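You operate a simulated robot arm through the tools that you are given. There is no shell and no other tool. Be economical: measure what you need, move in short steps, check, and stop when the job is done.

You run a simulated robot arm. Do the job below in one go: nothing can be reset, and whatever is moved stays where it is left.

TASK
Put things in order on the sideboard top. At the end: the clear honey jar stands where the blue pod stood; the grey rolled sock with red bands from the sideboard top stands on top of the white tile marked one; the blue pod stands on top of the white tile marked three; the purple linen roll stands on top of the white tile marked two; whatever was shut is shut again. Leave all else as you found it, and nothing knocked over.
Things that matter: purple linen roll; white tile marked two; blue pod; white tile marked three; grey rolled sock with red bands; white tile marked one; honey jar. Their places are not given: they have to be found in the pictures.

It is judged by the outcome, as a careful person would: the job done as asked, and still so three seconds after it is handed in. It fails if anything else is knocked over, pushed out of place, dropped, spilled or broken.

THE ROBOT
A 7-joint arm with a two-finger parallel gripper, fixed in place. Base frame: the origin is at the foot of the arm, x ahead of it, y to its left, z up; the work surface is at about z = 0.85. Lengths are in m, angles in rad, forces in N, time in s.
With the tool pointing down near the work surface it reaches from about 0.3 to 0.7 m from the base axis. Its first joint turns from -1.152 to 1.152 rad. Payload 1.57 kg.
Tool frame: the origin (TCP) lies between the finger pads and is the grasp point; the fingertips stand 0.03 m ahead of it; z points along the fingers, y is the line along which they close. Largest opening 0.11 m; finger width 0.024, thickness 0.012; the body of the gripper, 0.048 by 0.112 m, starts 0.078 m behind the TCP.
Orientation is told as [roll, pitch, yaw] about the base's x, y, z axes, in that order, counted from this pose: with the fingers straight down and closing along the base's y, the tool's x points along the base's -x, its y along +y and its z along -z.

THE INTERFACE
- The arm moves only by the tool drive_tool. Its argument "targets" is a list of rows, each a list of 7 numbers: the opening, from 0 (shut) to 1 (fully open), then the shift along the tool's x, y, z in units of 25 mm (1.0 is 25 mm), then the turn, a rotation vector about the tool's x, y, z in units of 8 degrees (1.0 is 8 degrees). In form: [[gripper, dx, dy, dz, rx, ry, rz], ...]. A call has 1 to 8 rows; each row shifts and turns the commanded pose from where the row before left it, along the tool's axes as they then stand. A call with a number of a shift or a turn outside -1 to 1 is refused whole. Rows are played at 5 a second. More than 0.05 m and 0.15 rad between two rows, or a gripper value outside its range, and nothing of the call is played. A pose out of reach is approached as far as the arm can. The call stops where the force on the tool passes 40 N (or 10 N more than at its start, if that is more) or the arm is blocked; 0.2 s more then pass. Each finger travels about 0.108 m/s and halts on what it meets, pressing with about 36 N; the grip force reading is that of the motor and also rises with nothing between the fingers. The clock runs only during rows and for 0.2 s after the last one: add rows that do not move to give the fingers time. The reply holds the time, the measured pose of the TCP, the force on the tool along the base axes, the opening and the grip force, in the units named above and with some noise.
- Cameras (640 x 400 px; columns grow to the right, rows downward): "scene" is fixed at [0.1767, -0.408, 1.3961]; the picture's right is [0.63, -0.78, 0.00], its down [-0.51, -0.41, -0.76] and it looks along [0.59, 0.48, -0.65] (base axes); focal length 264 px, centre (320, 200). "wrist" rides on the gripper at [-0.036, 0, -0.08] in the tool frame; the picture's right is [0.00, -1.00, 0.00], its down [0.97, 0.00, -0.24] and it looks along [0.24, 0.00, 0.97] (tool axes); focal length 218 px, centre (320, 200).
- grab_frame(camera): a new picture of that camera. No time passes.
- locate(camera, pixels): there is no depth. For up to 12 entries [column, row, z] of the newest picture of that camera ("zoom" is the newest enlarged one), the place [x, y] in the base frame at which the ray of that pixel passes the height z, good to about 0.002 m. No time passes.
- zoom(camera, box): a new picture of the part [left, top, right, bottom] of that camera's present view, enlarged. No time passes.
- job_done(): hands the job in; it is judged then, once.

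Go step by step. Measure first, check grasps and placings, and put right what went wrong. The budget is 80 turns and 38 pictures, counting those below and the enlarged ones. Unless the task says otherwise, let go and move clear before handing in, and close with one line.

The tools are called after "Call:" as a command line: name --pt "numbers of a row" for each row, then --argument value for the rest, lists and objects as JSON in quotes. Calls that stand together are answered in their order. drive_tool: Moves the arm, as the interface text tells. Its arguments: {"type":"object","properties":{"targets":{"type":"array","items":{"type":"array","items":{"type":"number"}}}},"required":["targets"]} The other tools are called the same way: grab_frame (camera) takes a picture; locate (camera, pixels) gives the place at which the rays of pixels pass given heights; zoom (camera, box) takes an enlarged picture of a part of a camera's view; job_done () hands the job in.

At the start:

```text
time_s: 0.0
tool_pos: [0.3864, 0.0976, 1.1715]
orientation: [0.0, 0.0, 0.0]
wrist_force: [0.0, 0.1, 0.4]
grip_width: 0.1099
gripper_force: 0.0
```

scene: 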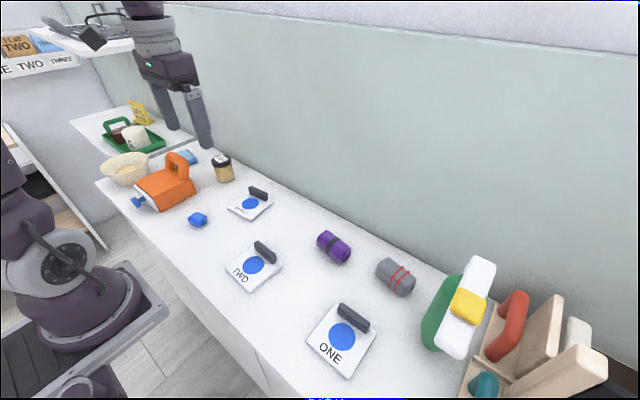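
wrist: 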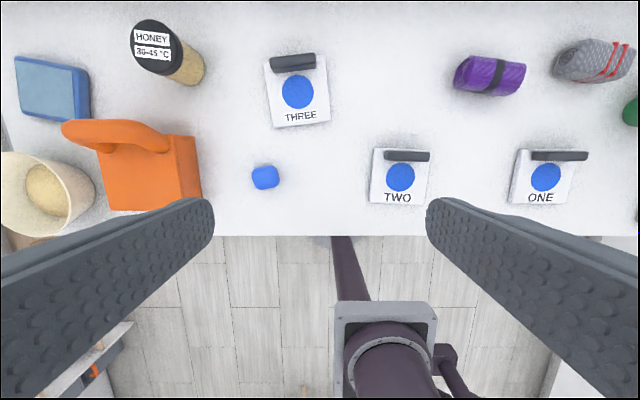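

The pictures show the pod (scene 198,219), tiles one, two and three, the purple roll (333,247), the sock (396,277) and the jar (222,168). I'll zoom in for detail and locate them.

Call:
zoom --camera "scene" --box '[90, 130, 290, 255]'

Call:
zoom --camera "scene" --box '[220, 210, 460, 360]'

Call:
locate --camera "wrist" --pixels '[[265, 177, 0.865], [298, 92, 0.86], [401, 177, 0.86], [546, 177, 0.86], [490, 75, 0.88], [595, 62, 0.88], [157, 47, 0.93], [190, 70, 0.85], [292, 62, 0.87], [407, 156, 0.87], [560, 155, 0.87]]'

Call:
locate --camera "scene" --pixels '[[198, 219, 0.865], [250, 204, 0.86], [253, 265, 0.86], [342, 335, 0.86], [333, 247, 0.88], [396, 277, 0.88], [222, 158, 0.93], [224, 180, 0.85], [258, 193, 0.87], [264, 253, 0.87], [353, 317, 0.87]]'

```text
3.20 times, centred on (190, 192) of scene
```

zoom: 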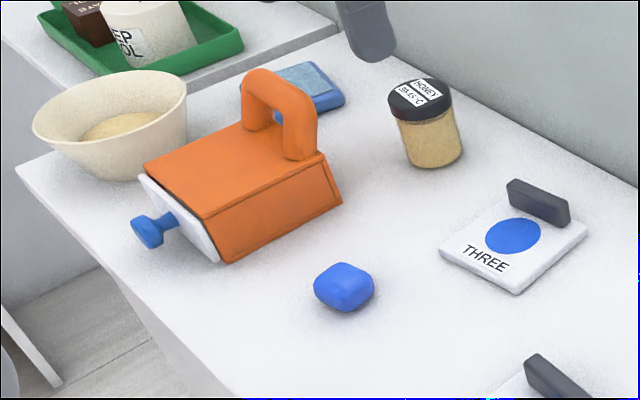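

```text
2.67 times, centred on (340, 285) of scene
```

zoom: 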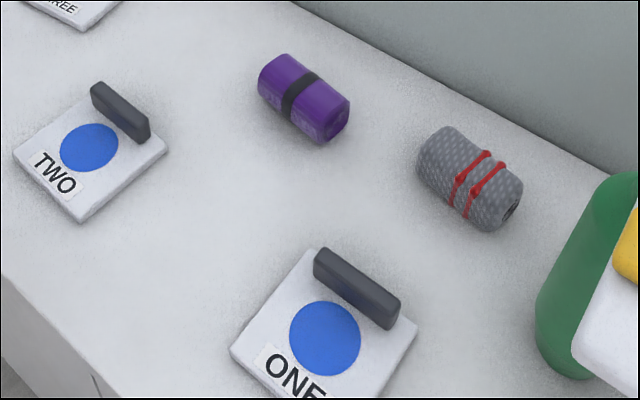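

```text
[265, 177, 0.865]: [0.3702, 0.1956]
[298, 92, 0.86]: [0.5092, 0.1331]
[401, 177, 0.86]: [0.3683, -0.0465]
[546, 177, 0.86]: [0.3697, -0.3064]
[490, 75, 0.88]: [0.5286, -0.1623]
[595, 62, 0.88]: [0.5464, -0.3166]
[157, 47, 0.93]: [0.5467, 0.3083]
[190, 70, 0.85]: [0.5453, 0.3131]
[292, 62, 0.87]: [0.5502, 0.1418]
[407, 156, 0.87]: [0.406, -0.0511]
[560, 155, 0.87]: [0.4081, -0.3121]
```

```text
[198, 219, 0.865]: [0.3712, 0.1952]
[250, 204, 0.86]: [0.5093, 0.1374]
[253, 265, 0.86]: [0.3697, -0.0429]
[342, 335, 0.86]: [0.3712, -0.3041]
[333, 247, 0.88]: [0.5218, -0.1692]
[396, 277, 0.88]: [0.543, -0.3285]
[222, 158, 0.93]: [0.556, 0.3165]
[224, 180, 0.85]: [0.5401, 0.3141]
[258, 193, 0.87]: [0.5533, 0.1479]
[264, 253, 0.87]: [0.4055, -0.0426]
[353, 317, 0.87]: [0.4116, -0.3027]
```

Both cameras agree: pod at about (0.371, 0.195), jar (0.543, 0.314), tile three (0.509, 0.135), tile two (0.369, -0.045), tile one (0.370, -0.305). I'll start with the pod, lowering to a close viewpoint above it.

Call:
drive_tool --pt "0.75 0.08 0.49 1 0 0 0" --pt "0.75 0.08 0.49 1 0 0 0" --pt "0.75 0.08 0.49 1 0 0 0" --pt "0.75 0.08 0.49 1 0 0 0" --pt "0.75 0.08 0.49 1 0 0 0" --pt "0.75 0.08 0.49 1 0 0 0" --pt "0.75 0.08 0.49 1 0 0 0" --pt "0.75 0.08 0.49 1 0 0 0"

Call:
grab_frame --camera "wrist"

```text
time_s: 1.8
tool_pos: [0.3705, 0.1974, 0.9702]
orientation: [0.0, -0.001, -0.001]
wrist_force: [-0.2, 0.6, -0.2]
grip_width: 0.0825
gripper_force: 0.1
```

```text
33 pictures are left
```

wrist: 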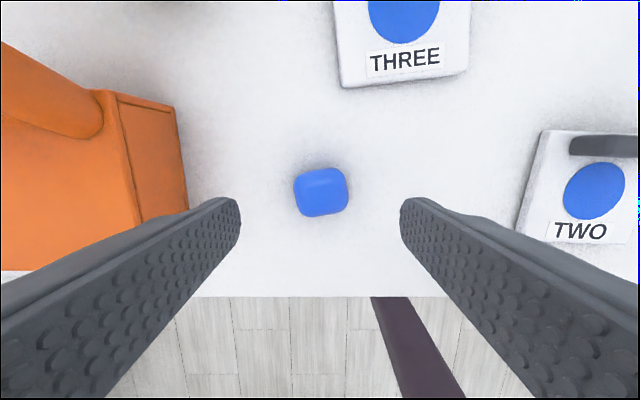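

The pod spans about columns 293–348 and rows 167–217, turned a few degrees. I'll measure its edges along with the tile three front.

Call:
locate --camera "wrist" --pixels '[[293, 190, 0.865], [348, 190, 0.865], [321, 167, 0.87], [321, 217, 0.86], [321, 192, 0.865], [340, 87, 0.85], [468, 74, 0.85], [187, 207, 0.85], [404, 8, 0.86]]'

Call:
zoom --camera "wrist" --box '[240, 140, 400, 240]'

```text
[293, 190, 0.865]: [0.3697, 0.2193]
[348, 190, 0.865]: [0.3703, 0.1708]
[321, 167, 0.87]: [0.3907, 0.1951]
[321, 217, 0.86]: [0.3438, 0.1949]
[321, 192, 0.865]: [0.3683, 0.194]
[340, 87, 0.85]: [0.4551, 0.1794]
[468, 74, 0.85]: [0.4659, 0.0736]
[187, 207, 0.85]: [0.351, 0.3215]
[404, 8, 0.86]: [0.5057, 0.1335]
```

```text
4.00 times, centred on (320, 190) of wrist
```

zoom: 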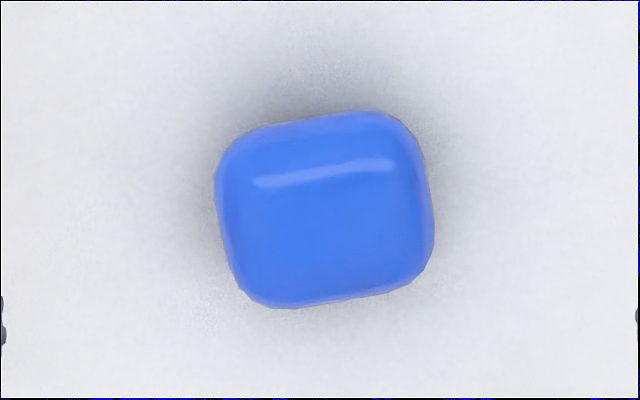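

The pod is centred near (0.368, 0.195), about 0.046 m across and turned about +9°. I'll turn to match, descend until the tips are about 4 mm over the top, and close.

Call:
drive_tool --pt "0.75 0.08 -0.1 0 0 0 -1" --pt "0.75 0 0 0.9 0 0 0" --pt "0.75 0 0 0.9 0 0 0" --pt "0.75 0 0 0.9 0 0 0" --pt "0.75 0 0 0.72 0 0 0" --pt "0.3 0 0 0 0 0 0" --pt "0.2 0 0 0 0 0 0" --pt "0.2 0 0 0 0 0 0"

```text
time_s: 3.6
tool_pos: [0.3677, 0.1926, 0.8873]
orientation: [-0.001, 0.0, 0.14]
wrist_force: [-0.3, 0.7, -0.1]
grip_width: 0.0446
gripper_force: 35.9
```

Grip holds at 0.0446 m wide. I'll lift and carry it over tile three's centre (0.507, 0.134).

Call:
drive_tool --pt "0.2 0 0 -0.8 0 0 0.3" --pt "0.2 0 0 -0.8 0 0 0" --pt "0.2 0 0 -0.8 0 0 0" --pt "0.2 -0.9 -0.5 -0.6 0 0 0" --pt "0.2 -1 -0.6 0 0 0 0" --pt "0.2 -1 -0.6 0 0 0 0" --pt "0.2 -1 -0.6 0 0 0 0" --pt "0.2 -1 -0.57 0 0 0 0"

Call:
grab_frame --camera "wrist"

Call:
zoom --camera "scene" --box '[170, 130, 330, 230]'

```text
time_s: 5.4
tool_pos: [0.4992, 0.1354, 0.9617]
orientation: [0.001, -0.002, 0.097]
wrist_force: [0.0, 0.4, -0.7]
grip_width: 0.0447
gripper_force: 35.4
```

```text
31 pictures are left
```

wrist: 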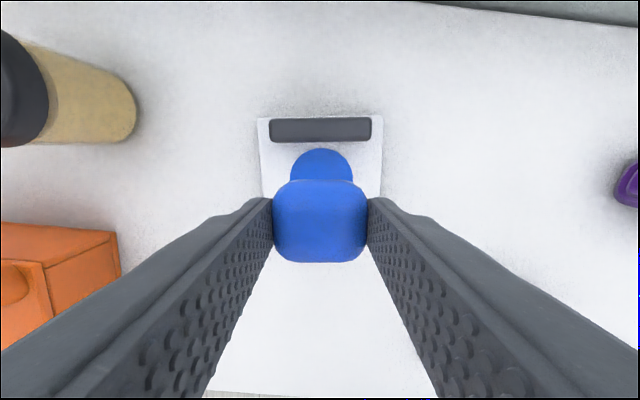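

```text
4.00 times, centred on (250, 180) of scene
```

zoom: 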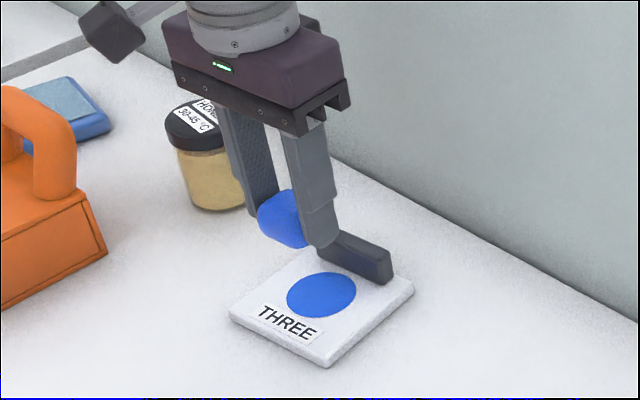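

The gripper is aligned with tile three. I'll measure the tile and bar edges precisely before lowering.

Call:
locate --camera "wrist" --pixels '[[259, 118, 0.86], [382, 116, 0.86], [270, 143, 0.86], [371, 140, 0.86], [270, 120, 0.885], [371, 118, 0.885], [321, 149, 0.86], [290, 178, 0.86], [353, 178, 0.86]]'

Call:
locate --camera "zoom" --pixels '[[228, 312, 0.86], [325, 362, 0.86], [414, 285, 0.86], [321, 295, 0.86], [328, 237, 0.885], [388, 250, 0.885], [380, 284, 0.86]]'

```text
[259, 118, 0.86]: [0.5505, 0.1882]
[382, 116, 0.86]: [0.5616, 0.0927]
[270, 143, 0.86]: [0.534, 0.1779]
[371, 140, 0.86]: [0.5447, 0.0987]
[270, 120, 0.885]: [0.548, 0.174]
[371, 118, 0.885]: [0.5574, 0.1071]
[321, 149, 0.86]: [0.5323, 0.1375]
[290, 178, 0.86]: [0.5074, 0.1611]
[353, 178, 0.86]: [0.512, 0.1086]
```

```text
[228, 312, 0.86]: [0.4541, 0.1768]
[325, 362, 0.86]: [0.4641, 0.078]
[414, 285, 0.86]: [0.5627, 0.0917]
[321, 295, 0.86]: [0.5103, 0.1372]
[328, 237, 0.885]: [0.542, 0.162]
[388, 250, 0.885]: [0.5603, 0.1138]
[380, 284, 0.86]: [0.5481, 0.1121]
```

Tile centre is (0.508, 0.134) and the bar front is 3 cm behind it. I'll shift 6 mm and lower to just above the tile.

Call:
drive_tool --pt "0.2 -0.24 -0.05 0.5 0 0 0" --pt "0.2 0 0 0.7 0 0 0" --pt "0.2 0 0 0.7 0 0 0" --pt "0.2 0 0 0.5 0 0 0" --pt "0.2 0 0 0.08 0 0 0" --pt "0.2 0 0 0 0 0 0"

Call:
zoom --camera "scene" --box '[200, 160, 296, 220]'

```text
time_s: 6.8
tool_pos: [0.5042, 0.1331, 0.8999]
orientation: [0.001, 0.0, 0.097]
wrist_force: [0.4, 0.6, -0.3]
grip_width: 0.0447
gripper_force: 35.5
```

```text
6.67 times, centred on (248, 190) of scene
```

zoom: 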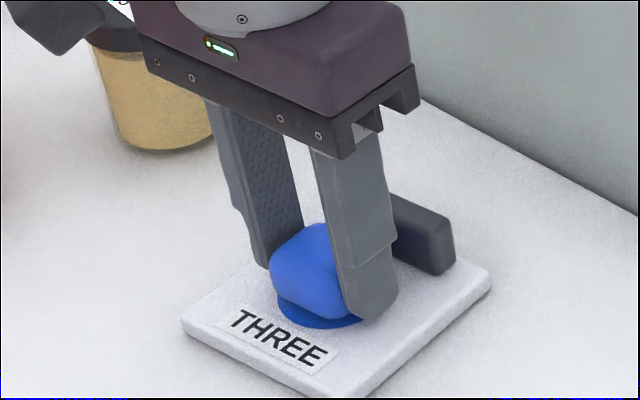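

It's nearly touching and there's no force yet, so I'll creep down in small steps and watch the force.

Call:
drive_tool --pt "0.2 0 0 0.06 0 0 0" --pt "0.2 0 0 0.04 0 0 0" --pt "0.2 0 0 0 0 0 0"

```text
time_s: 7.6
tool_pos: [0.5036, 0.1332, 0.8965]
orientation: [0.001, -0.004, 0.097]
wrist_force: [-0.5, -2.0, 17.8]
grip_width: 0.0447
gripper_force: 35.8
```

A 17.8 N reading means it is down. I'll ease up a hair, open, and lift clear.

Call:
drive_tool --pt "0.2 0 0 -0.04 0 0 0" --pt "0.5 0 0 0 0 0 0" --pt "0.62 0 0 0 0 0 0" --pt "0.62 0 0 0 0 0 0" --pt "0.62 0 0 -0.9 0 0 0" --pt "0.62 0 0 -1 0 0 0" --pt "0.62 0 0 -1 0 0 0" --pt "0.62 0 0 -1 0 0 0"

Call:
grab_frame --camera "wrist"

```text
time_s: 9.4
tool_pos: [0.5035, 0.1338, 0.997]
orientation: [0.0, 0.0, 0.099]
wrist_force: [0.0, -0.1, 1.1]
grip_width: 0.0682
gripper_force: 0.1
```

```text
28 pictures are left
```

wrist: 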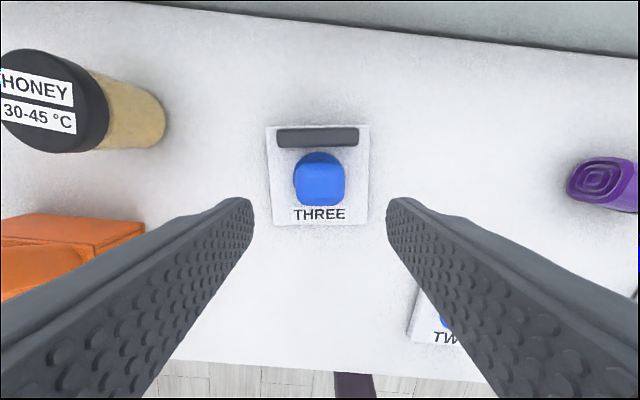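

The pod sits on tile three in front of the bar (320,180). Next I'll rise, straighten the yaw and go over the jar.

Call:
drive_tool --pt "0.8 0 0 -1 0 0 0.7" --pt "0.8 -0.2 0.6 -1 0 0 0" --pt "0.8 -0.25 1 0 0 0 0" --pt "0.8 -0.25 1 0 0 0 0" --pt "0.8 -0.25 1 0 0 0 0" --pt "0.8 -0.25 1 0 0 0 0" --pt "0.8 -0.25 1 0 0 0 0" --pt "0.8 -0.2 1 0 0 0 0"

Call:
grab_frame --camera "wrist"

Call:
grab_frame --camera "scene"

```text
time_s: 11.2
tool_pos: [0.5446, 0.2992, 1.0446]
orientation: [-0.001, 0.0, 0.0]
wrist_force: [0.4, -0.6, -0.8]
grip_width: 0.0878
gripper_force: 0.1
```

```text
27 pictures are left
```

wrist: 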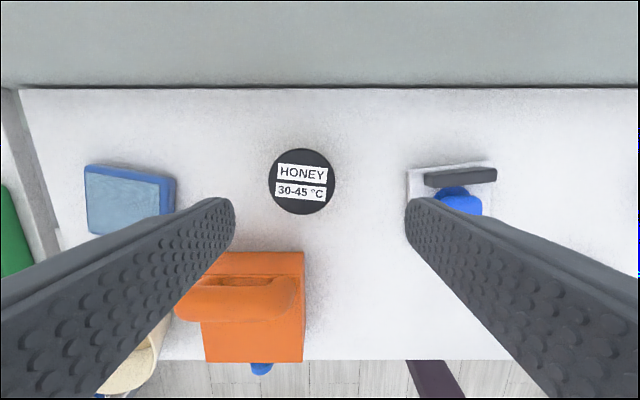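

```text
26 pictures are left
```

scene: 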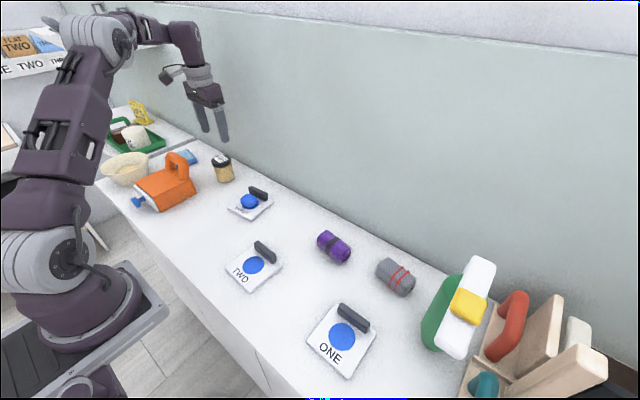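

The lid is at (302,182), about 67 px across. I'll triangulate its height using both cameras.

Call:
locate --camera "wrist" --pixels '[[302, 182, 0.92], [302, 182, 0.93], [302, 182, 0.94], [269, 182, 0.93], [336, 182, 0.93], [302, 149, 0.93], [302, 215, 0.93], [304, 255, 0.9], [176, 225, 0.88]]'

Call:
locate --camera "scene" --pixels '[[220.6, 160.6, 0.92], [220.6, 160.6, 0.93], [220.6, 160.6, 0.94], [226, 182, 0.85]]'

```text
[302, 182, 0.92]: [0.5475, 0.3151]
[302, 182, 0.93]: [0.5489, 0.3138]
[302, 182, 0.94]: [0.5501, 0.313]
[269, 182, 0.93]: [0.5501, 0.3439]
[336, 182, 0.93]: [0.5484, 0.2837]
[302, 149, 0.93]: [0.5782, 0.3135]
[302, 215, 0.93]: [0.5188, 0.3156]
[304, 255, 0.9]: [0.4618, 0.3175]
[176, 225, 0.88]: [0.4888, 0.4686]
```

```text
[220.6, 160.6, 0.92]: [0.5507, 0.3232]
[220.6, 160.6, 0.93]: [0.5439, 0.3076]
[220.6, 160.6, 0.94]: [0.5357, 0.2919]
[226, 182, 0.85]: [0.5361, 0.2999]
```

The lid top is about 0.927, centred at (0.548, 0.314), with a diameter of about 0.06 m. I'll align and descend around the jar.

Call:
drive_tool --pt "0.85 -0.14 0.59 0.4 0 0 0" --pt "0.85 0 0 1 0 0 0" --pt "0.85 0 0 1 0 0 0" --pt "0.85 0 0 1 0 0 0" --pt "0.85 0 0 1 0 0 0" --pt "0.85 0 0 1 0 0 0" --pt "0.85 0 0 0.9 0 0 0" --pt "0.85 0 0 0 0 0 0"

Call:
zoom --camera "scene" --box '[174, 125, 270, 185]'

```text
time_s: 13.0
tool_pos: [0.5486, 0.3137, 0.889]
orientation: [0.001, 0.0, 0.001]
wrist_force: [-0.7, 0.5, -0.6]
grip_width: 0.0934
gripper_force: 0.1
```

```text
6.67 times, centred on (222, 155) of scene
```

zoom: 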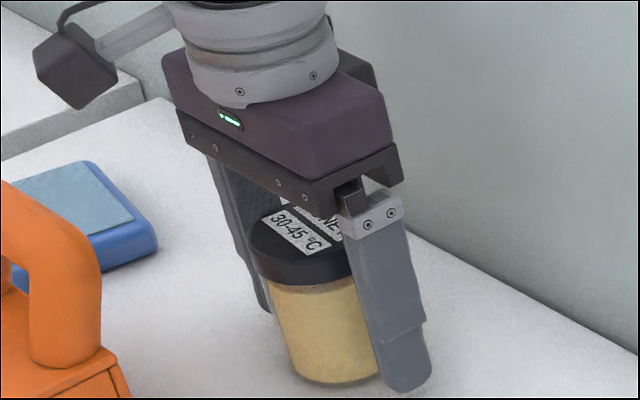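

The jar sits between the fingers, so I'll close and lift about 4 cm first to check the hold.

Call:
drive_tool --pt "0.6 0 0 0 0 0 0" --pt "0.4 0 0 0 0 0 0" --pt "0.4 0 0 0 0 0 0" --pt "0.4 0 0 0 0 0 0" --pt "0.4 0 0 -0.6 0 0 0" --pt "0.4 0 0 -0.9 0 0 0" --pt "0.4 0 0 -0.9 0 0 0" --pt "0.4 0 0 0 0 0 0"

Call:
zoom --camera "scene" --box '[174, 125, 270, 185]'

```text
time_s: 14.8
tool_pos: [0.5465, 0.3138, 0.948]
orientation: [0.0, 0.0, 0.0]
wrist_force: [-0.5, -0.6, -2.6]
grip_width: 0.0589
gripper_force: 35.8
```

```text
6.67 times, centred on (222, 155) of scene
```

zoom: 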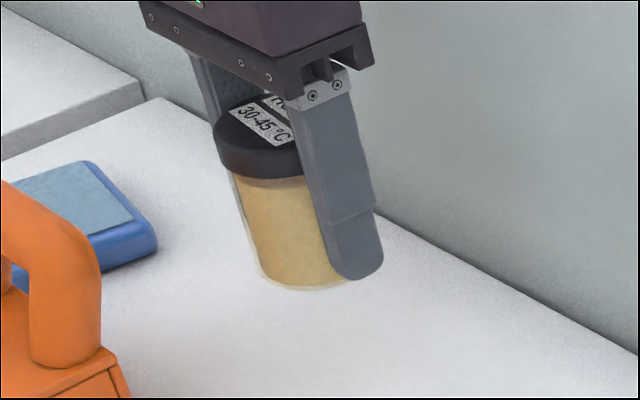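

The jar is held upright. I'll carry it sideways first, clear of the orange box, then back to the pod's old spot.

Call:
drive_tool --pt "0.4 0 0 -1 0 0 0" --pt "0.4 0.2 -1 0 0 0 0" --pt "0.4 0.2 -1 0 0 0 0" --pt "0.4 0.2 -1 0 0 0 0" --pt "0.4 0.2 -1 0 0 0 0" --pt "0.4 0.9 -0.2 0 0 0 0" --pt "0.4 1 -0.2 0 0 0 0" --pt "0.4 1 -0.2 0 0 0 0"

Call:
drive_tool --pt "0.4 1 -0.1 0 0 0 0" --pt "0.4 1 -0.1 0 0 0 0" --pt "0.4 1 0 0 0 0 0" --pt "0.4 0.44 0 0 0 0 0" --pt "0.4 0 0 0 0 0 0"

Call:
grab_frame --camera "scene"

```text
time_s: 16.6
tool_pos: [0.4547, 0.1986, 0.9727]
orientation: [0.0, -0.001, 0.002]
wrist_force: [-0.6, 0.3, -2.9]
grip_width: 0.0593
gripper_force: 36.0
```

```text
time_s: 17.8
tool_pos: [0.3708, 0.1958, 0.972]
orientation: [0.001, 0.0, 0.001]
wrist_force: [0.5, -0.1, -2.9]
grip_width: 0.0594
gripper_force: 36.1
```

```text
23 pictures are left
```

scene: 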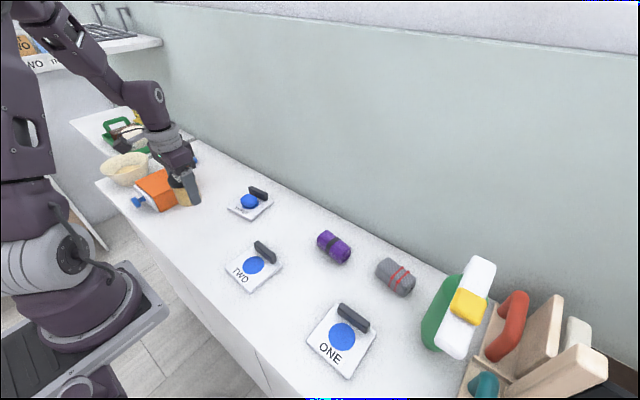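

The jar is above the pod's old spot, so I'll lower it to just over the surface and then creep to contact.

Call:
drive_tool --pt "0.4 0.05 -0.04 0.9 0 0 0" --pt "0.4 0 0 0.9 0 0 0" --pt "0.4 0 0 0.9 0 0 0" --pt "0.4 0 0 0.5 0 0 0" --pt "0.4 0 0 0.06 0 0 0" --pt "0.4 0 0 0.04 0 0 0" --pt "0.4 0 0 0 0 0 0"

```text
time_s: 19.4
tool_pos: [0.37, 0.1929, 0.8896]
orientation: [0.0, -0.001, -0.001]
wrist_force: [-0.3, 0.2, -3.8]
grip_width: 0.0593
gripper_force: 35.5
```

Force is still −3.8 N (hanging), so I'll creep a little further.

Call:
drive_tool --pt "0.4 0 0 0.04 0 0 0" --pt "0.4 0 0 0.04 0 0 0" --pt "0.4 0 0 0 0 0 0"

```text
time_s: 20.2
tool_pos: [0.3683, 0.1928, 0.8885]
orientation: [0.001, -0.001, 0.0]
wrist_force: [-1.9, -1.2, 14.9]
grip_width: 0.0591
gripper_force: 36.3
```

It's down (14.9 N). I'll ease up, open and lift clear.

Call:
drive_tool --pt "0.4 0 0 -0.04 0 0 0" --pt "0.6 0 0 0 0 0 0" --pt "0.85 0 0 0 0 0 0" --pt "0.85 0 0 0 0 0 0" --pt "0.85 0 0 -0.9 0 0 0" --pt "0.85 0 0 -1 0 0 0" --pt "0.85 0 0 -1 0 0 0" --pt "0.85 0 0 -1 0 0 0"

Call:
drive_tool --pt "0.85 0 0 -1 0 0 0" --pt "0.85 0 0 -1 0 0 0" --pt "0.85 0 -1 -1 0 0 0" --pt "0.85 -0.8 -1 -0.5 0 0 0" --pt "0.85 -0.8 -1 0 0 0 0" --pt "0.85 -0.8 -1 0 0 0 0" --pt "0.85 -0.8 -1 0 0 0 0" --pt "0.85 -0.8 -1 0 0 0 0"

Call:
drive_tool --pt "0.85 -0.4 -1 0 0 0 0" --pt "0.85 -0.4 -1 0 0 0 0" --pt "0.85 -0.4 -1 0 0 0 0" --pt "0.85 -0.4 -1 0 0 0 0" --pt "0.85 -0.4 -1 0 0 0 0" --pt "0.85 0 -1 0 0 0 0" --pt "0.85 0 -1 0 0 0 0" --pt "0.85 0 -1 0 0 0 0"

Call:
grab_frame --camera "wrist"

Call:
grab_frame --camera "scene"

```text
time_s: 22.0
tool_pos: [0.3684, 0.1932, 0.988]
orientation: [0.0, 0.001, 0.001]
wrist_force: [0.1, 0.0, 0.6]
grip_width: 0.0937
gripper_force: 0.1
```

```text
time_s: 23.8
tool_pos: [0.4668, 0.0437, 1.0734]
orientation: [0.001, 0.001, 0.001]
wrist_force: [0.0, -0.2, -0.2]
grip_width: 0.0937
gripper_force: 0.1
```

```text
time_s: 25.6
tool_pos: [0.5196, -0.1564, 1.0745]
orientation: [0.002, 0.0, 0.0]
wrist_force: [0.4, 0.1, -0.8]
grip_width: 0.0934
gripper_force: 0.0
```

```text
22 pictures are left
```

wrist: 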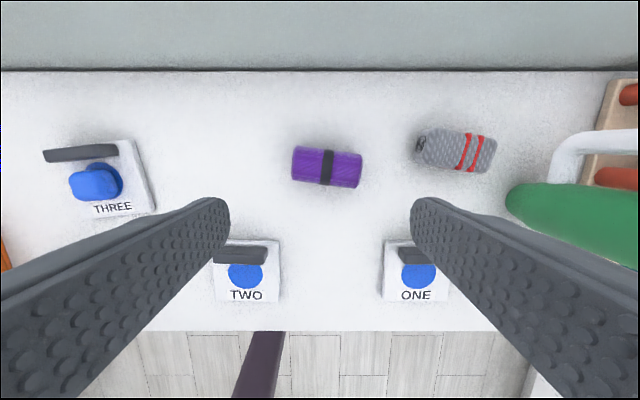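

```text
21 pictures are left
```

scene: 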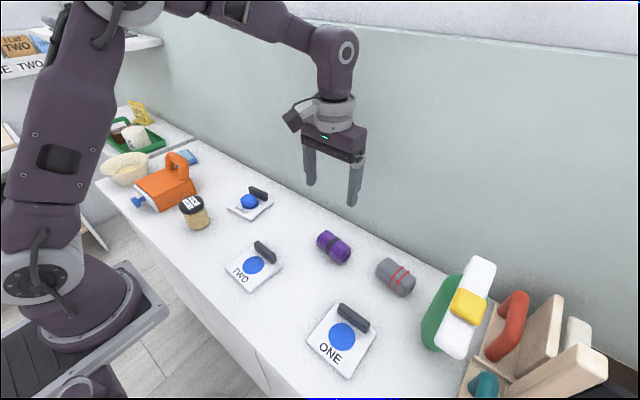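

The jar stands at the pod's old spot. I'll measure the purple roll (corners about 292,145 to 361,189) and the sock.

Call:
zoom --camera "wrist" --box '[270, 110, 510, 260]'

Call:
locate --camera "wrist" --pixels '[[292, 163, 0.872], [362, 171, 0.872], [328, 148, 0.872], [324, 187, 0.872], [327, 167, 0.895], [327, 167, 0.872], [418, 145, 0.875], [494, 157, 0.875], [460, 130, 0.875], [452, 170, 0.875]]'

```text
2.67 times, centred on (390, 185) of wrist
```

zoom: 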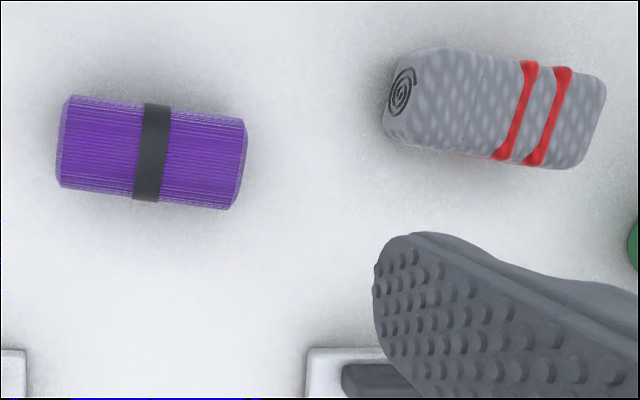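

```text
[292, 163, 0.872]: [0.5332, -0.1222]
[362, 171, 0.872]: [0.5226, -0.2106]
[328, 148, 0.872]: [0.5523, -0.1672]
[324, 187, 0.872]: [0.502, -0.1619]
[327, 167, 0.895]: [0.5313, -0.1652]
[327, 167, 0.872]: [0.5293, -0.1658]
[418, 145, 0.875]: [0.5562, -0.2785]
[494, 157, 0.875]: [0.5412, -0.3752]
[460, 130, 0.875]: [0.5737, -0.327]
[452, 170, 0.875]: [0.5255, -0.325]
```

The purple roll is about 0.089 m long and 0.048 m thick, centred (0.528, -0.166), with its axis turned about -7.5°. I'll grip it by its ends so the fingers miss the tile's bar later. First I'll go down to just above it.

Call:
drive_tool --pt "1 -0.34 -0.38 0.5 0 0 0" --pt "1 0 0 0.6 0 0 0.95" --pt "1 0 0 1 0 0 0" --pt "1 0 0 1 0 0 0" --pt "1 0 0 1 0 0 0" --pt "1 0 0 0.8 0 0 0" --pt "1 0 0 0 0 0 0"

Call:
grab_frame --camera "wrist"

```text
time_s: 27.2
tool_pos: [0.5275, -0.1657, 0.9523]
orientation: [-0.002, 0.0, -0.133]
wrist_force: [-0.4, -0.5, 0.4]
grip_width: 0.1099
gripper_force: 0.1
```

```text
19 pictures are left
```

wrist: 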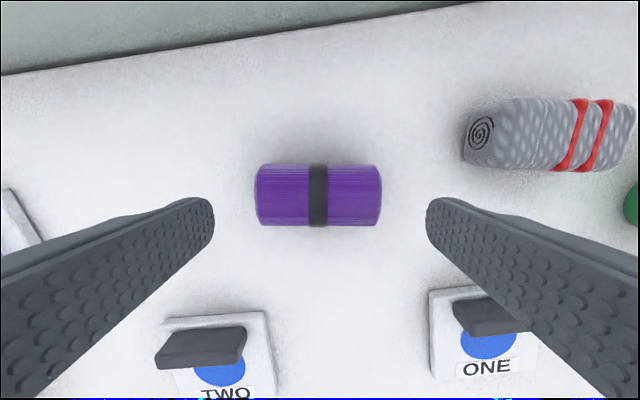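

The roll is level in the view (columns 255–381, rows 164–226). I'll check its centre, and the sock's left end near the right finger.

Call:
locate --camera "wrist" --pixels '[[318, 164, 0.88], [318, 226, 0.87], [255, 195, 0.874], [381, 195, 0.874], [463, 150, 0.875]]'

```text
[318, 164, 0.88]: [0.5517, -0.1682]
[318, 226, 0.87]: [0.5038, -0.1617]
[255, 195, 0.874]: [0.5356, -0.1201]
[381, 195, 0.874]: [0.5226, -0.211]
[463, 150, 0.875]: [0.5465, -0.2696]
```

It's centred at (0.528, -0.1655), so I'll descend and close on the ends.

Call:
drive_tool --pt "1 0 0 0.9 0 0 0" --pt "1 0 0 0.9 0 0 0" --pt "1 0 0 0.85 0 0 0" --pt "1 0 0 0 0 0 0" --pt "0.8 0 0 0 0 0 0" --pt "0.65 0 0 0 0 0 0" --pt "0.65 0 0 0 0 0 0"

Call:
drive_tool --pt "0.65 0 0 -0.5 0 0 0" --pt "0.65 0 0 -1 0 0 0" --pt "0.65 0 0 -1 0 0 0" --pt "0.65 0 0 0 0 0 0"

Call:
grab_frame --camera "wrist"

```text
time_s: 28.8
tool_pos: [0.5271, -0.1666, 0.8853]
orientation: [0.001, 0.0, -0.131]
wrist_force: [0.0, 0.7, -0.3]
grip_width: 0.0848
gripper_force: 35.9
```

```text
time_s: 29.8
tool_pos: [0.528, -0.1669, 0.9487]
orientation: [0.0, 0.001, -0.133]
wrist_force: [0.1, 0.0, -0.7]
grip_width: 0.0844
gripper_force: 35.8
```

```text
18 pictures are left
```

wrist: 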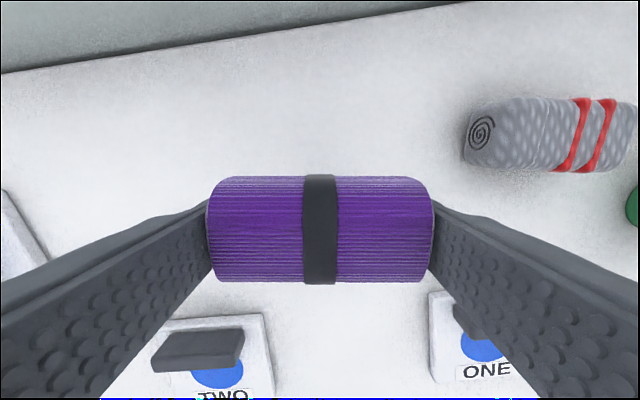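

The roll is held level at 0.084 m. I'll raise it, straighten the yaw and carry it over tile two.

Call:
drive_tool --pt "0.65 0 0 -0.8 0 0 -0.95" --pt "0.65 0.9 0.7 0 0 0 0" --pt "0.65 0.9 0.7 0 0 0 0" --pt "0.65 0.9 0.7 0 0 0 0" --pt "0.65 0.9 0.7 0 0 0 0" --pt "0.65 0.9 0.7 0 0 0 0" --pt "0.65 0.9 0.7 0 0 0 0" --pt "0.65 0.9 0.7 0 0 0 0"

Call:
grab_frame --camera "wrist"

Call:
zoom --camera "scene" --box '[182, 190, 342, 290]'

```text
time_s: 31.6
tool_pos: [0.3694, -0.0428, 0.9674]
orientation: [0.001, -0.001, 0.001]
wrist_force: [0.3, -0.9, -1.8]
grip_width: 0.0846
gripper_force: 35.9
```

```text
17 pictures are left
```

wrist: 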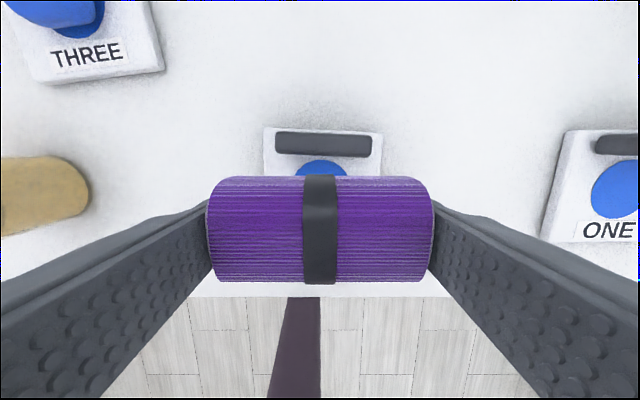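

```text
4.00 times, centred on (262, 240) of scene
```

zoom: 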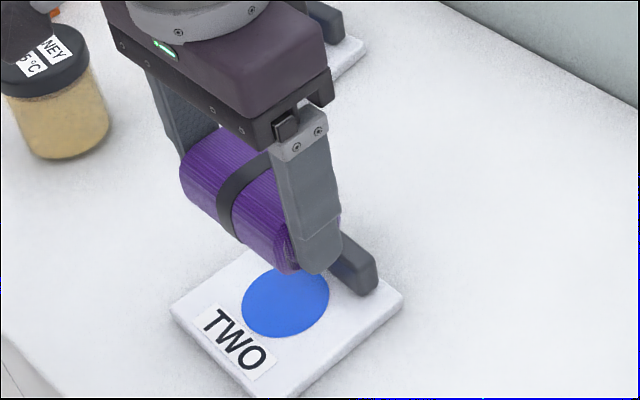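

Tile two is turned slightly clockwise, with its top edge from (264,127) to (383,134). I'll get its corners and bar position.

Call:
locate --camera "wrist" --pixels '[[264, 127, 0.86], [383, 134, 0.86], [274, 153, 0.86], [371, 158, 0.86], [276, 132, 0.885], [372, 137, 0.885]]'

Call:
locate --camera "zoom" --pixels '[[170, 308, 0.86], [403, 295, 0.86], [286, 304, 0.86], [258, 394, 0.86]]'

```text
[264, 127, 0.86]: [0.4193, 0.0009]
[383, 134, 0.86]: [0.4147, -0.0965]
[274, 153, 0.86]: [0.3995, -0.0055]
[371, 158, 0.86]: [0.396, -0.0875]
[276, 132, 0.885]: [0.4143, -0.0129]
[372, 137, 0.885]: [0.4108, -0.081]
```

```text
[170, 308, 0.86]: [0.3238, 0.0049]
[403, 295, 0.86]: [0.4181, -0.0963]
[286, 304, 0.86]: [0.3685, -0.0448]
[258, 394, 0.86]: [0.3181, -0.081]
```

Tile two's centre is about (0.3685, -0.0455) with a yaw of about -2.8°, and the bar front is 3 cm behind the centre. I'll align and lower to just above contact.

Call:
drive_tool --pt "0.65 0.16 -0.11 0.4 0 0 0.35" --pt "0.65 0 0 0.8 0 0 0" --pt "0.65 0 0 0.8 0 0 0" --pt "0.65 0 0 0.7 0 0 0" --pt "0.65 0 0 0.08 0 0 0" --pt "0.65 0 0 0.04 0 0 0" --pt "0.65 0 0 0 0 0 0"

Call:
zoom --camera "scene" --box '[206, 215, 302, 275]'

```text
time_s: 33.2
tool_pos: [0.3658, -0.047, 0.8973]
orientation: [0.0, -0.001, -0.05]
wrist_force: [-3.3, -0.4, 26.7]
grip_width: 0.0845
gripper_force: 36.4
```

```text
6.67 times, centred on (254, 245) of scene
```

zoom: 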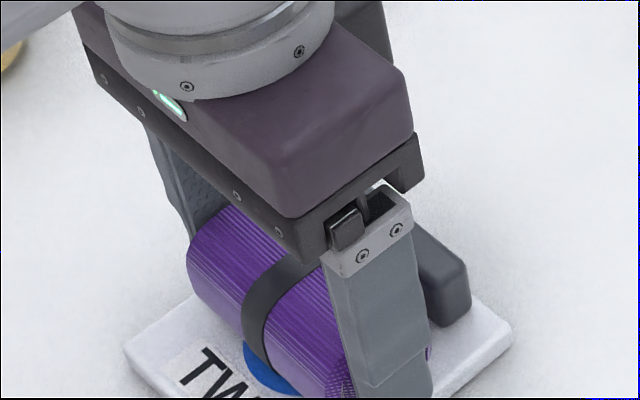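

Contact is made at 26.7 N, in front of the bar. I'll ease up 1.5 mm, open, and lift straight up.

Call:
drive_tool --pt "0.65 0 0 -0.06 0 0 0" --pt "0.85 0 0 0 0 0 0" --pt "1 0 0 0 0 0 0" --pt "1 0 0 0 0 0 0" --pt "1 0 0 -0.9 0 0 0" --pt "1 0 0 -1 0 0 0" --pt "1 0 0 -1 0 0 0" --pt "1 0 0 -1 0 0 0"

Call:
grab_frame --camera "wrist"

```text
time_s: 35.0
tool_pos: [0.3671, -0.0449, 0.9978]
orientation: [-0.001, 0.0, -0.049]
wrist_force: [-0.1, 0.0, 0.6]
grip_width: 0.11
gripper_force: 0.0
```

```text
14 pictures are left
```

wrist: 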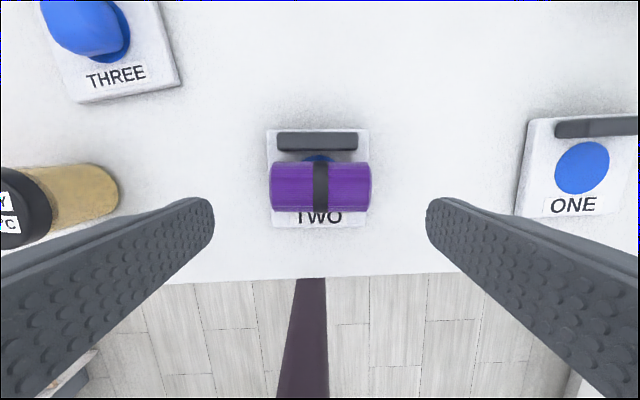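

The purple roll rests on tile two. I'll head to a viewpoint above the sock, staying high because of the tall green item beside it.

Call:
drive_tool --pt "1 -0.4 -0.4 -1 0 0 0" --pt "1 -0.6 -0.9 -1 0 0 0" --pt "1 -0.7 -1 -0.5 0 0 0" --pt "1 -0.7 -1 0 0 0 0" --pt "1 -0.7 -1 0 0 0 0" --pt "1 -0.7 -1 0 0 0 0" --pt "1 -0.7 -1 0 0 0 0" --pt "1 -0.7 -1 0 0 0 0"

Call:
drive_tool --pt "1 -0.8 -1 0 0 0 0" --pt "1 -0.8 -1 0 0 0 0" --pt "1 -0.8 -1 0 0 0 0" --pt "1 0 -0.4 0 0 0 0.8" --pt "1 0 0 0 0 0 0"

Call:
grab_frame --camera "wrist"

Call:
grab_frame --camera "scene"

```text
time_s: 36.8
tool_pos: [0.4861, -0.2351, 1.0601]
orientation: [-0.001, 0.0, -0.049]
wrist_force: [-0.6, -0.9, -0.8]
grip_width: 0.1102
gripper_force: 0.1
```

```text
time_s: 38.0
tool_pos: [0.5437, -0.3227, 1.0606]
orientation: [0.0, 0.001, -0.163]
wrist_force: [0.0, -0.6, -0.9]
grip_width: 0.1101
gripper_force: 0.2
```

```text
13 pictures are left
```

wrist: 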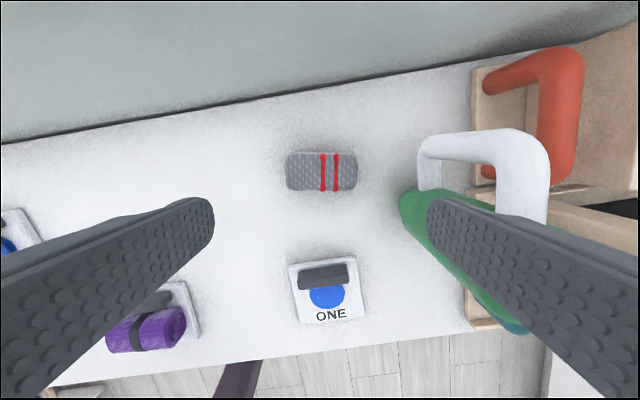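

```text
12 pictures are left
```

scene: 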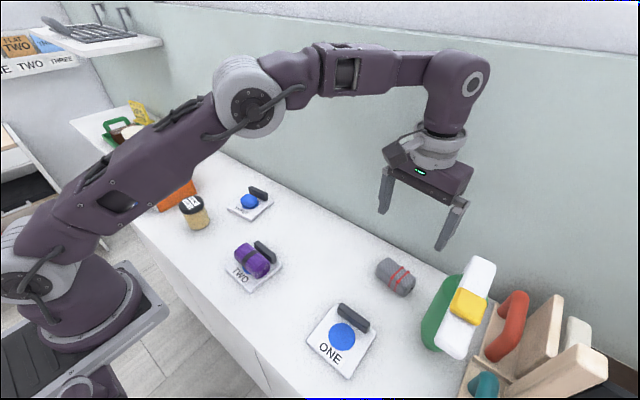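

The sock is level in view (columns 285–357, rows 151–191). I'll measure it and its clearance to the green item and white handle.

Call:
locate --camera "wrist" --pixels '[[285, 171, 0.875], [357, 171, 0.875], [321, 151, 0.875], [321, 191, 0.875], [321, 171, 0.875], [402, 205, 0.88], [402, 205, 0.93], [418, 150, 0.93], [418, 150, 1.0], [418, 185, 0.9]]'

Call:
zoom --camera "scene" --box '[360, 230, 520, 360]'

```text
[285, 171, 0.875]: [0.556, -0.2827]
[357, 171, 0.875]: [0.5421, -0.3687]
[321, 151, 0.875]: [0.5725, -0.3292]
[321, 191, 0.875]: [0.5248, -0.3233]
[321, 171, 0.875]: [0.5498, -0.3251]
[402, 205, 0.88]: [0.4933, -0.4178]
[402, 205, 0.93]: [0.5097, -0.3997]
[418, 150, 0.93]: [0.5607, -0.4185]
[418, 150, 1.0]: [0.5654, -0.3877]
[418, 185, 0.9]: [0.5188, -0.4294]
```

```text
3.08 times, centred on (440, 295) of scene
```

zoom: 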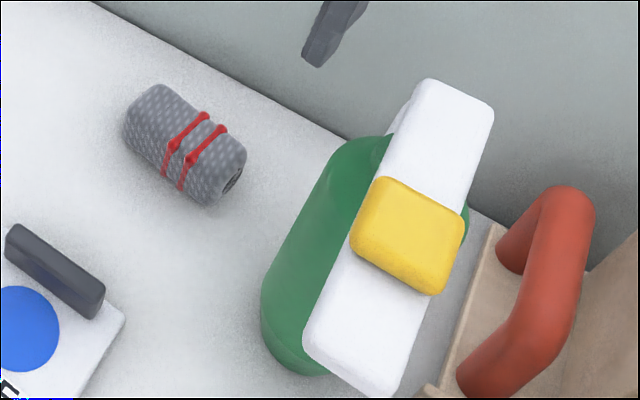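

The sock is 0.087 m long, centred (0.549, -0.326). I'll check where the white handle's nearest parts really lie.

Call:
locate --camera "zoom" --pixels '[[425, 80, 0.95], [425, 80, 1.0], [425, 80, 1.05], [345, 140, 0.93], [345, 140, 0.96], [385, 110, 0.95], [265, 310, 0.87]]'

Call:
locate --camera "wrist" --pixels '[[425, 138, 1.0], [500, 130, 1.0], [500, 130, 1.05], [425, 138, 0.95], [412, 190, 0.93], [412, 190, 0.96]]'

```text
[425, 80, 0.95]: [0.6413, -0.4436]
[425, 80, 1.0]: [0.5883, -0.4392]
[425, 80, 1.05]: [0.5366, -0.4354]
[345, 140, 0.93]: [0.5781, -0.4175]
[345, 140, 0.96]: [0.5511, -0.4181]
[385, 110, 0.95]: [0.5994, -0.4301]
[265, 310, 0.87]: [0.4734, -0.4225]
```

```text
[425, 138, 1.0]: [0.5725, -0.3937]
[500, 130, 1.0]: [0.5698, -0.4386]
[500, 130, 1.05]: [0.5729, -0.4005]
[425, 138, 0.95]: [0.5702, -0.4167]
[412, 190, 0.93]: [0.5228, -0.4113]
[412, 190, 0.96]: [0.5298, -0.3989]
```

The nearest green surface is at y≈-0.418 and the finger's outer face will be at about -0.39, so there is clearance. I'll descend to just above the sock and check.

Call:
drive_tool --pt "0.95 -0.23 -0.08 0.5 0 0 0" --pt "0.95 0 0 1 0 0 0" --pt "0.95 0 0 1 0 0 0" --pt "0.95 0 0 1 0 0 0" --pt "0.95 0 0 1 0 0 0" --pt "0.95 0 0 0.5 0 0 0" --pt "0.95 0 0 0 0 0 0"

Call:
grab_frame --camera "wrist"

```text
time_s: 39.6
tool_pos: [0.5479, -0.3253, 0.935]
orientation: [0.001, 0.001, -0.161]
wrist_force: [0.2, -0.1, 0.1]
grip_width: 0.1046
gripper_force: 0.0
```

```text
10 pictures are left
```

wrist: 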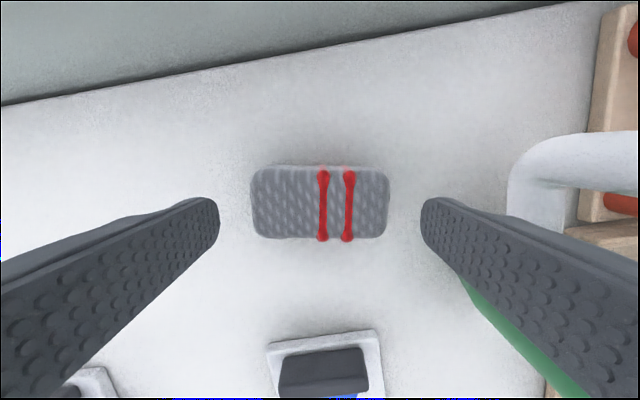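

The sock (250–390) is centred between the tips (218, 422). I'll descend, close, and lift.

Call:
drive_tool --pt "0.95 0 0 0.7 0 0 0" --pt "0.95 0 0 0.7 0 0 0" --pt "0.95 0 0 0.55 0 0 0" --pt "0.95 0 0 0 0 0 0" --pt "0.75 0 0 0 0 0 0" --pt "0.6 0 0 0 0 0 0" --pt "0.6 0 0 0 0 0 0"

Call:
drive_tool --pt "0.6 0 0 -0.5 0 0 0" --pt "0.6 0 0 -1 0 0 0" --pt "0.6 0 0 -1 0 0 0" --pt "0.6 0 0 -0.5 0 0 0" --pt "0.6 0 0 0 0 0 0"

Call:
grab_frame --camera "wrist"

```text
time_s: 41.2
tool_pos: [0.5496, -0.3256, 0.8852]
orientation: [0.002, -0.001, -0.162]
wrist_force: [-0.7, 0.4, -0.7]
grip_width: 0.0838
gripper_force: 36.0
```

```text
time_s: 42.4
tool_pos: [0.5473, -0.3265, 0.9589]
orientation: [0.0, -0.001, -0.16]
wrist_force: [0.1, 0.4, -0.9]
grip_width: 0.0842
gripper_force: 35.7
```

```text
9 pictures are left
```

wrist: 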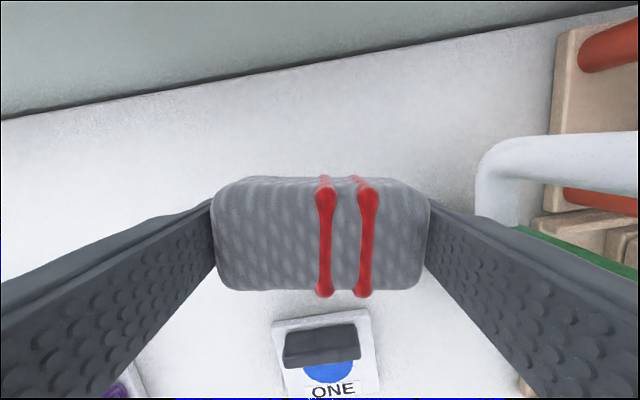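

The sock is held. I'll carry it toward tile one with the yaw near -3°.

Call:
drive_tool --pt "0.6 0.1 0 -0.4 0 0 -0.8" --pt "0.6 1 0.07 0 0 0 0" --pt "0.6 1 0.07 0 0 0 0" --pt "0.6 1 0.07 0 0 0 0" --pt "0.6 1 0.07 0 0 0 0" --pt "0.6 1 0.07 0 0 0 0" --pt "0.6 1 0.07 0 0 0 0" --pt "0.6 1 0.07 0 0 0 0"

Call:
grab_frame --camera "wrist"

Call:
zoom --camera "scene" --box '[262, 270, 422, 370]'

```text
time_s: 44.2
tool_pos: [0.3698, -0.3069, 0.9679]
orientation: [0.0, 0.001, -0.048]
wrist_force: [-0.1, -0.6, -0.6]
grip_width: 0.0841
gripper_force: 35.5
```

```text
8 pictures are left
```

wrist: 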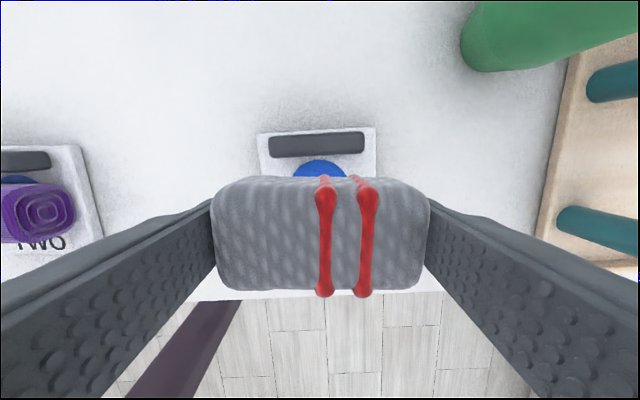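

```text
4.00 times, centred on (342, 320) of scene
```

zoom: 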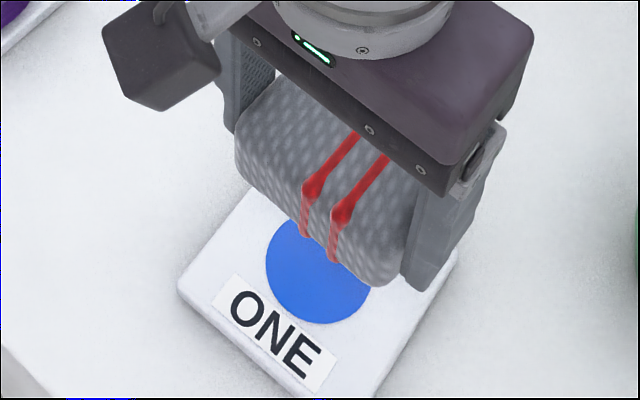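

Tile one's top edge runs from (257,134) to (375,127), so it is turned slightly the other way. I'll measure it.

Call:
locate --camera "wrist" --pixels '[[257, 134, 0.86], [375, 127, 0.86], [268, 158, 0.86], [364, 152, 0.86], [320, 158, 0.86]]'

Call:
locate --camera "zoom" --pixels '[[178, 287, 0.86], [458, 255, 0.86]]'

```text
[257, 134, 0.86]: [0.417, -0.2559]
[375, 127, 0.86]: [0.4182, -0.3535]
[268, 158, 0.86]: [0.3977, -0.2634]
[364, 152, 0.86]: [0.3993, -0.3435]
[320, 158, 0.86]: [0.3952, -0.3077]
```

```text
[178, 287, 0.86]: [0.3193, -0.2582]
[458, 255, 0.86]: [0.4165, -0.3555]
```

Tile one's centre is about (0.368, -0.306) with yaw about +0.5°, and the bar front is at x≈0.3985. I'll align and lower, creeping at the end.

Call:
drive_tool --pt "0.6 0.2 0 0.4 0 0 -0.42" --pt "0.6 0 0 0.8 0 0 0" --pt "0.6 0 0 0.8 0 0 0" --pt "0.6 0 0 0.7 0 0 0" --pt "0.6 0 0 0.08 0 0 0" --pt "0.6 0 0 0 0 0 0"

```text
time_s: 45.6
tool_pos: [0.3663, -0.3032, 0.9003]
orientation: [0.002, 0.002, 0.01]
wrist_force: [-0.8, 0.1, 0.2]
grip_width: 0.0839
gripper_force: 35.8
```

There's no contact yet, so I'll nudge 2 mm in −y and creep down.

Call:
drive_tool --pt "0.6 0 -0.08 0.06 0 0 0" --pt "0.6 0 0 0.04 0 0 0" --pt "0.6 0 0 0.04 0 0 0" --pt "0.6 0 0 0 0 0 0"

```text
time_s: 46.6
tool_pos: [0.3663, -0.3068, 0.8969]
orientation: [-0.001, -0.003, 0.011]
wrist_force: [-0.5, 0.8, 2.4]
grip_width: 0.0843
gripper_force: 36.1
```

Light contact is starting (2.4 N), so I'll take one more small step.

Call:
drive_tool --pt "0.6 0 0 0.04 0 0 0" --pt "0.6 0 0 0.02 0 0 0" --pt "0.6 0 0 0 0 0 0"

```text
time_s: 47.4
tool_pos: [0.365, -0.3067, 0.8962]
orientation: [-0.002, -0.001, 0.011]
wrist_force: [-2.5, 3.5, 35.6]
grip_width: 0.084
gripper_force: 36.0
```

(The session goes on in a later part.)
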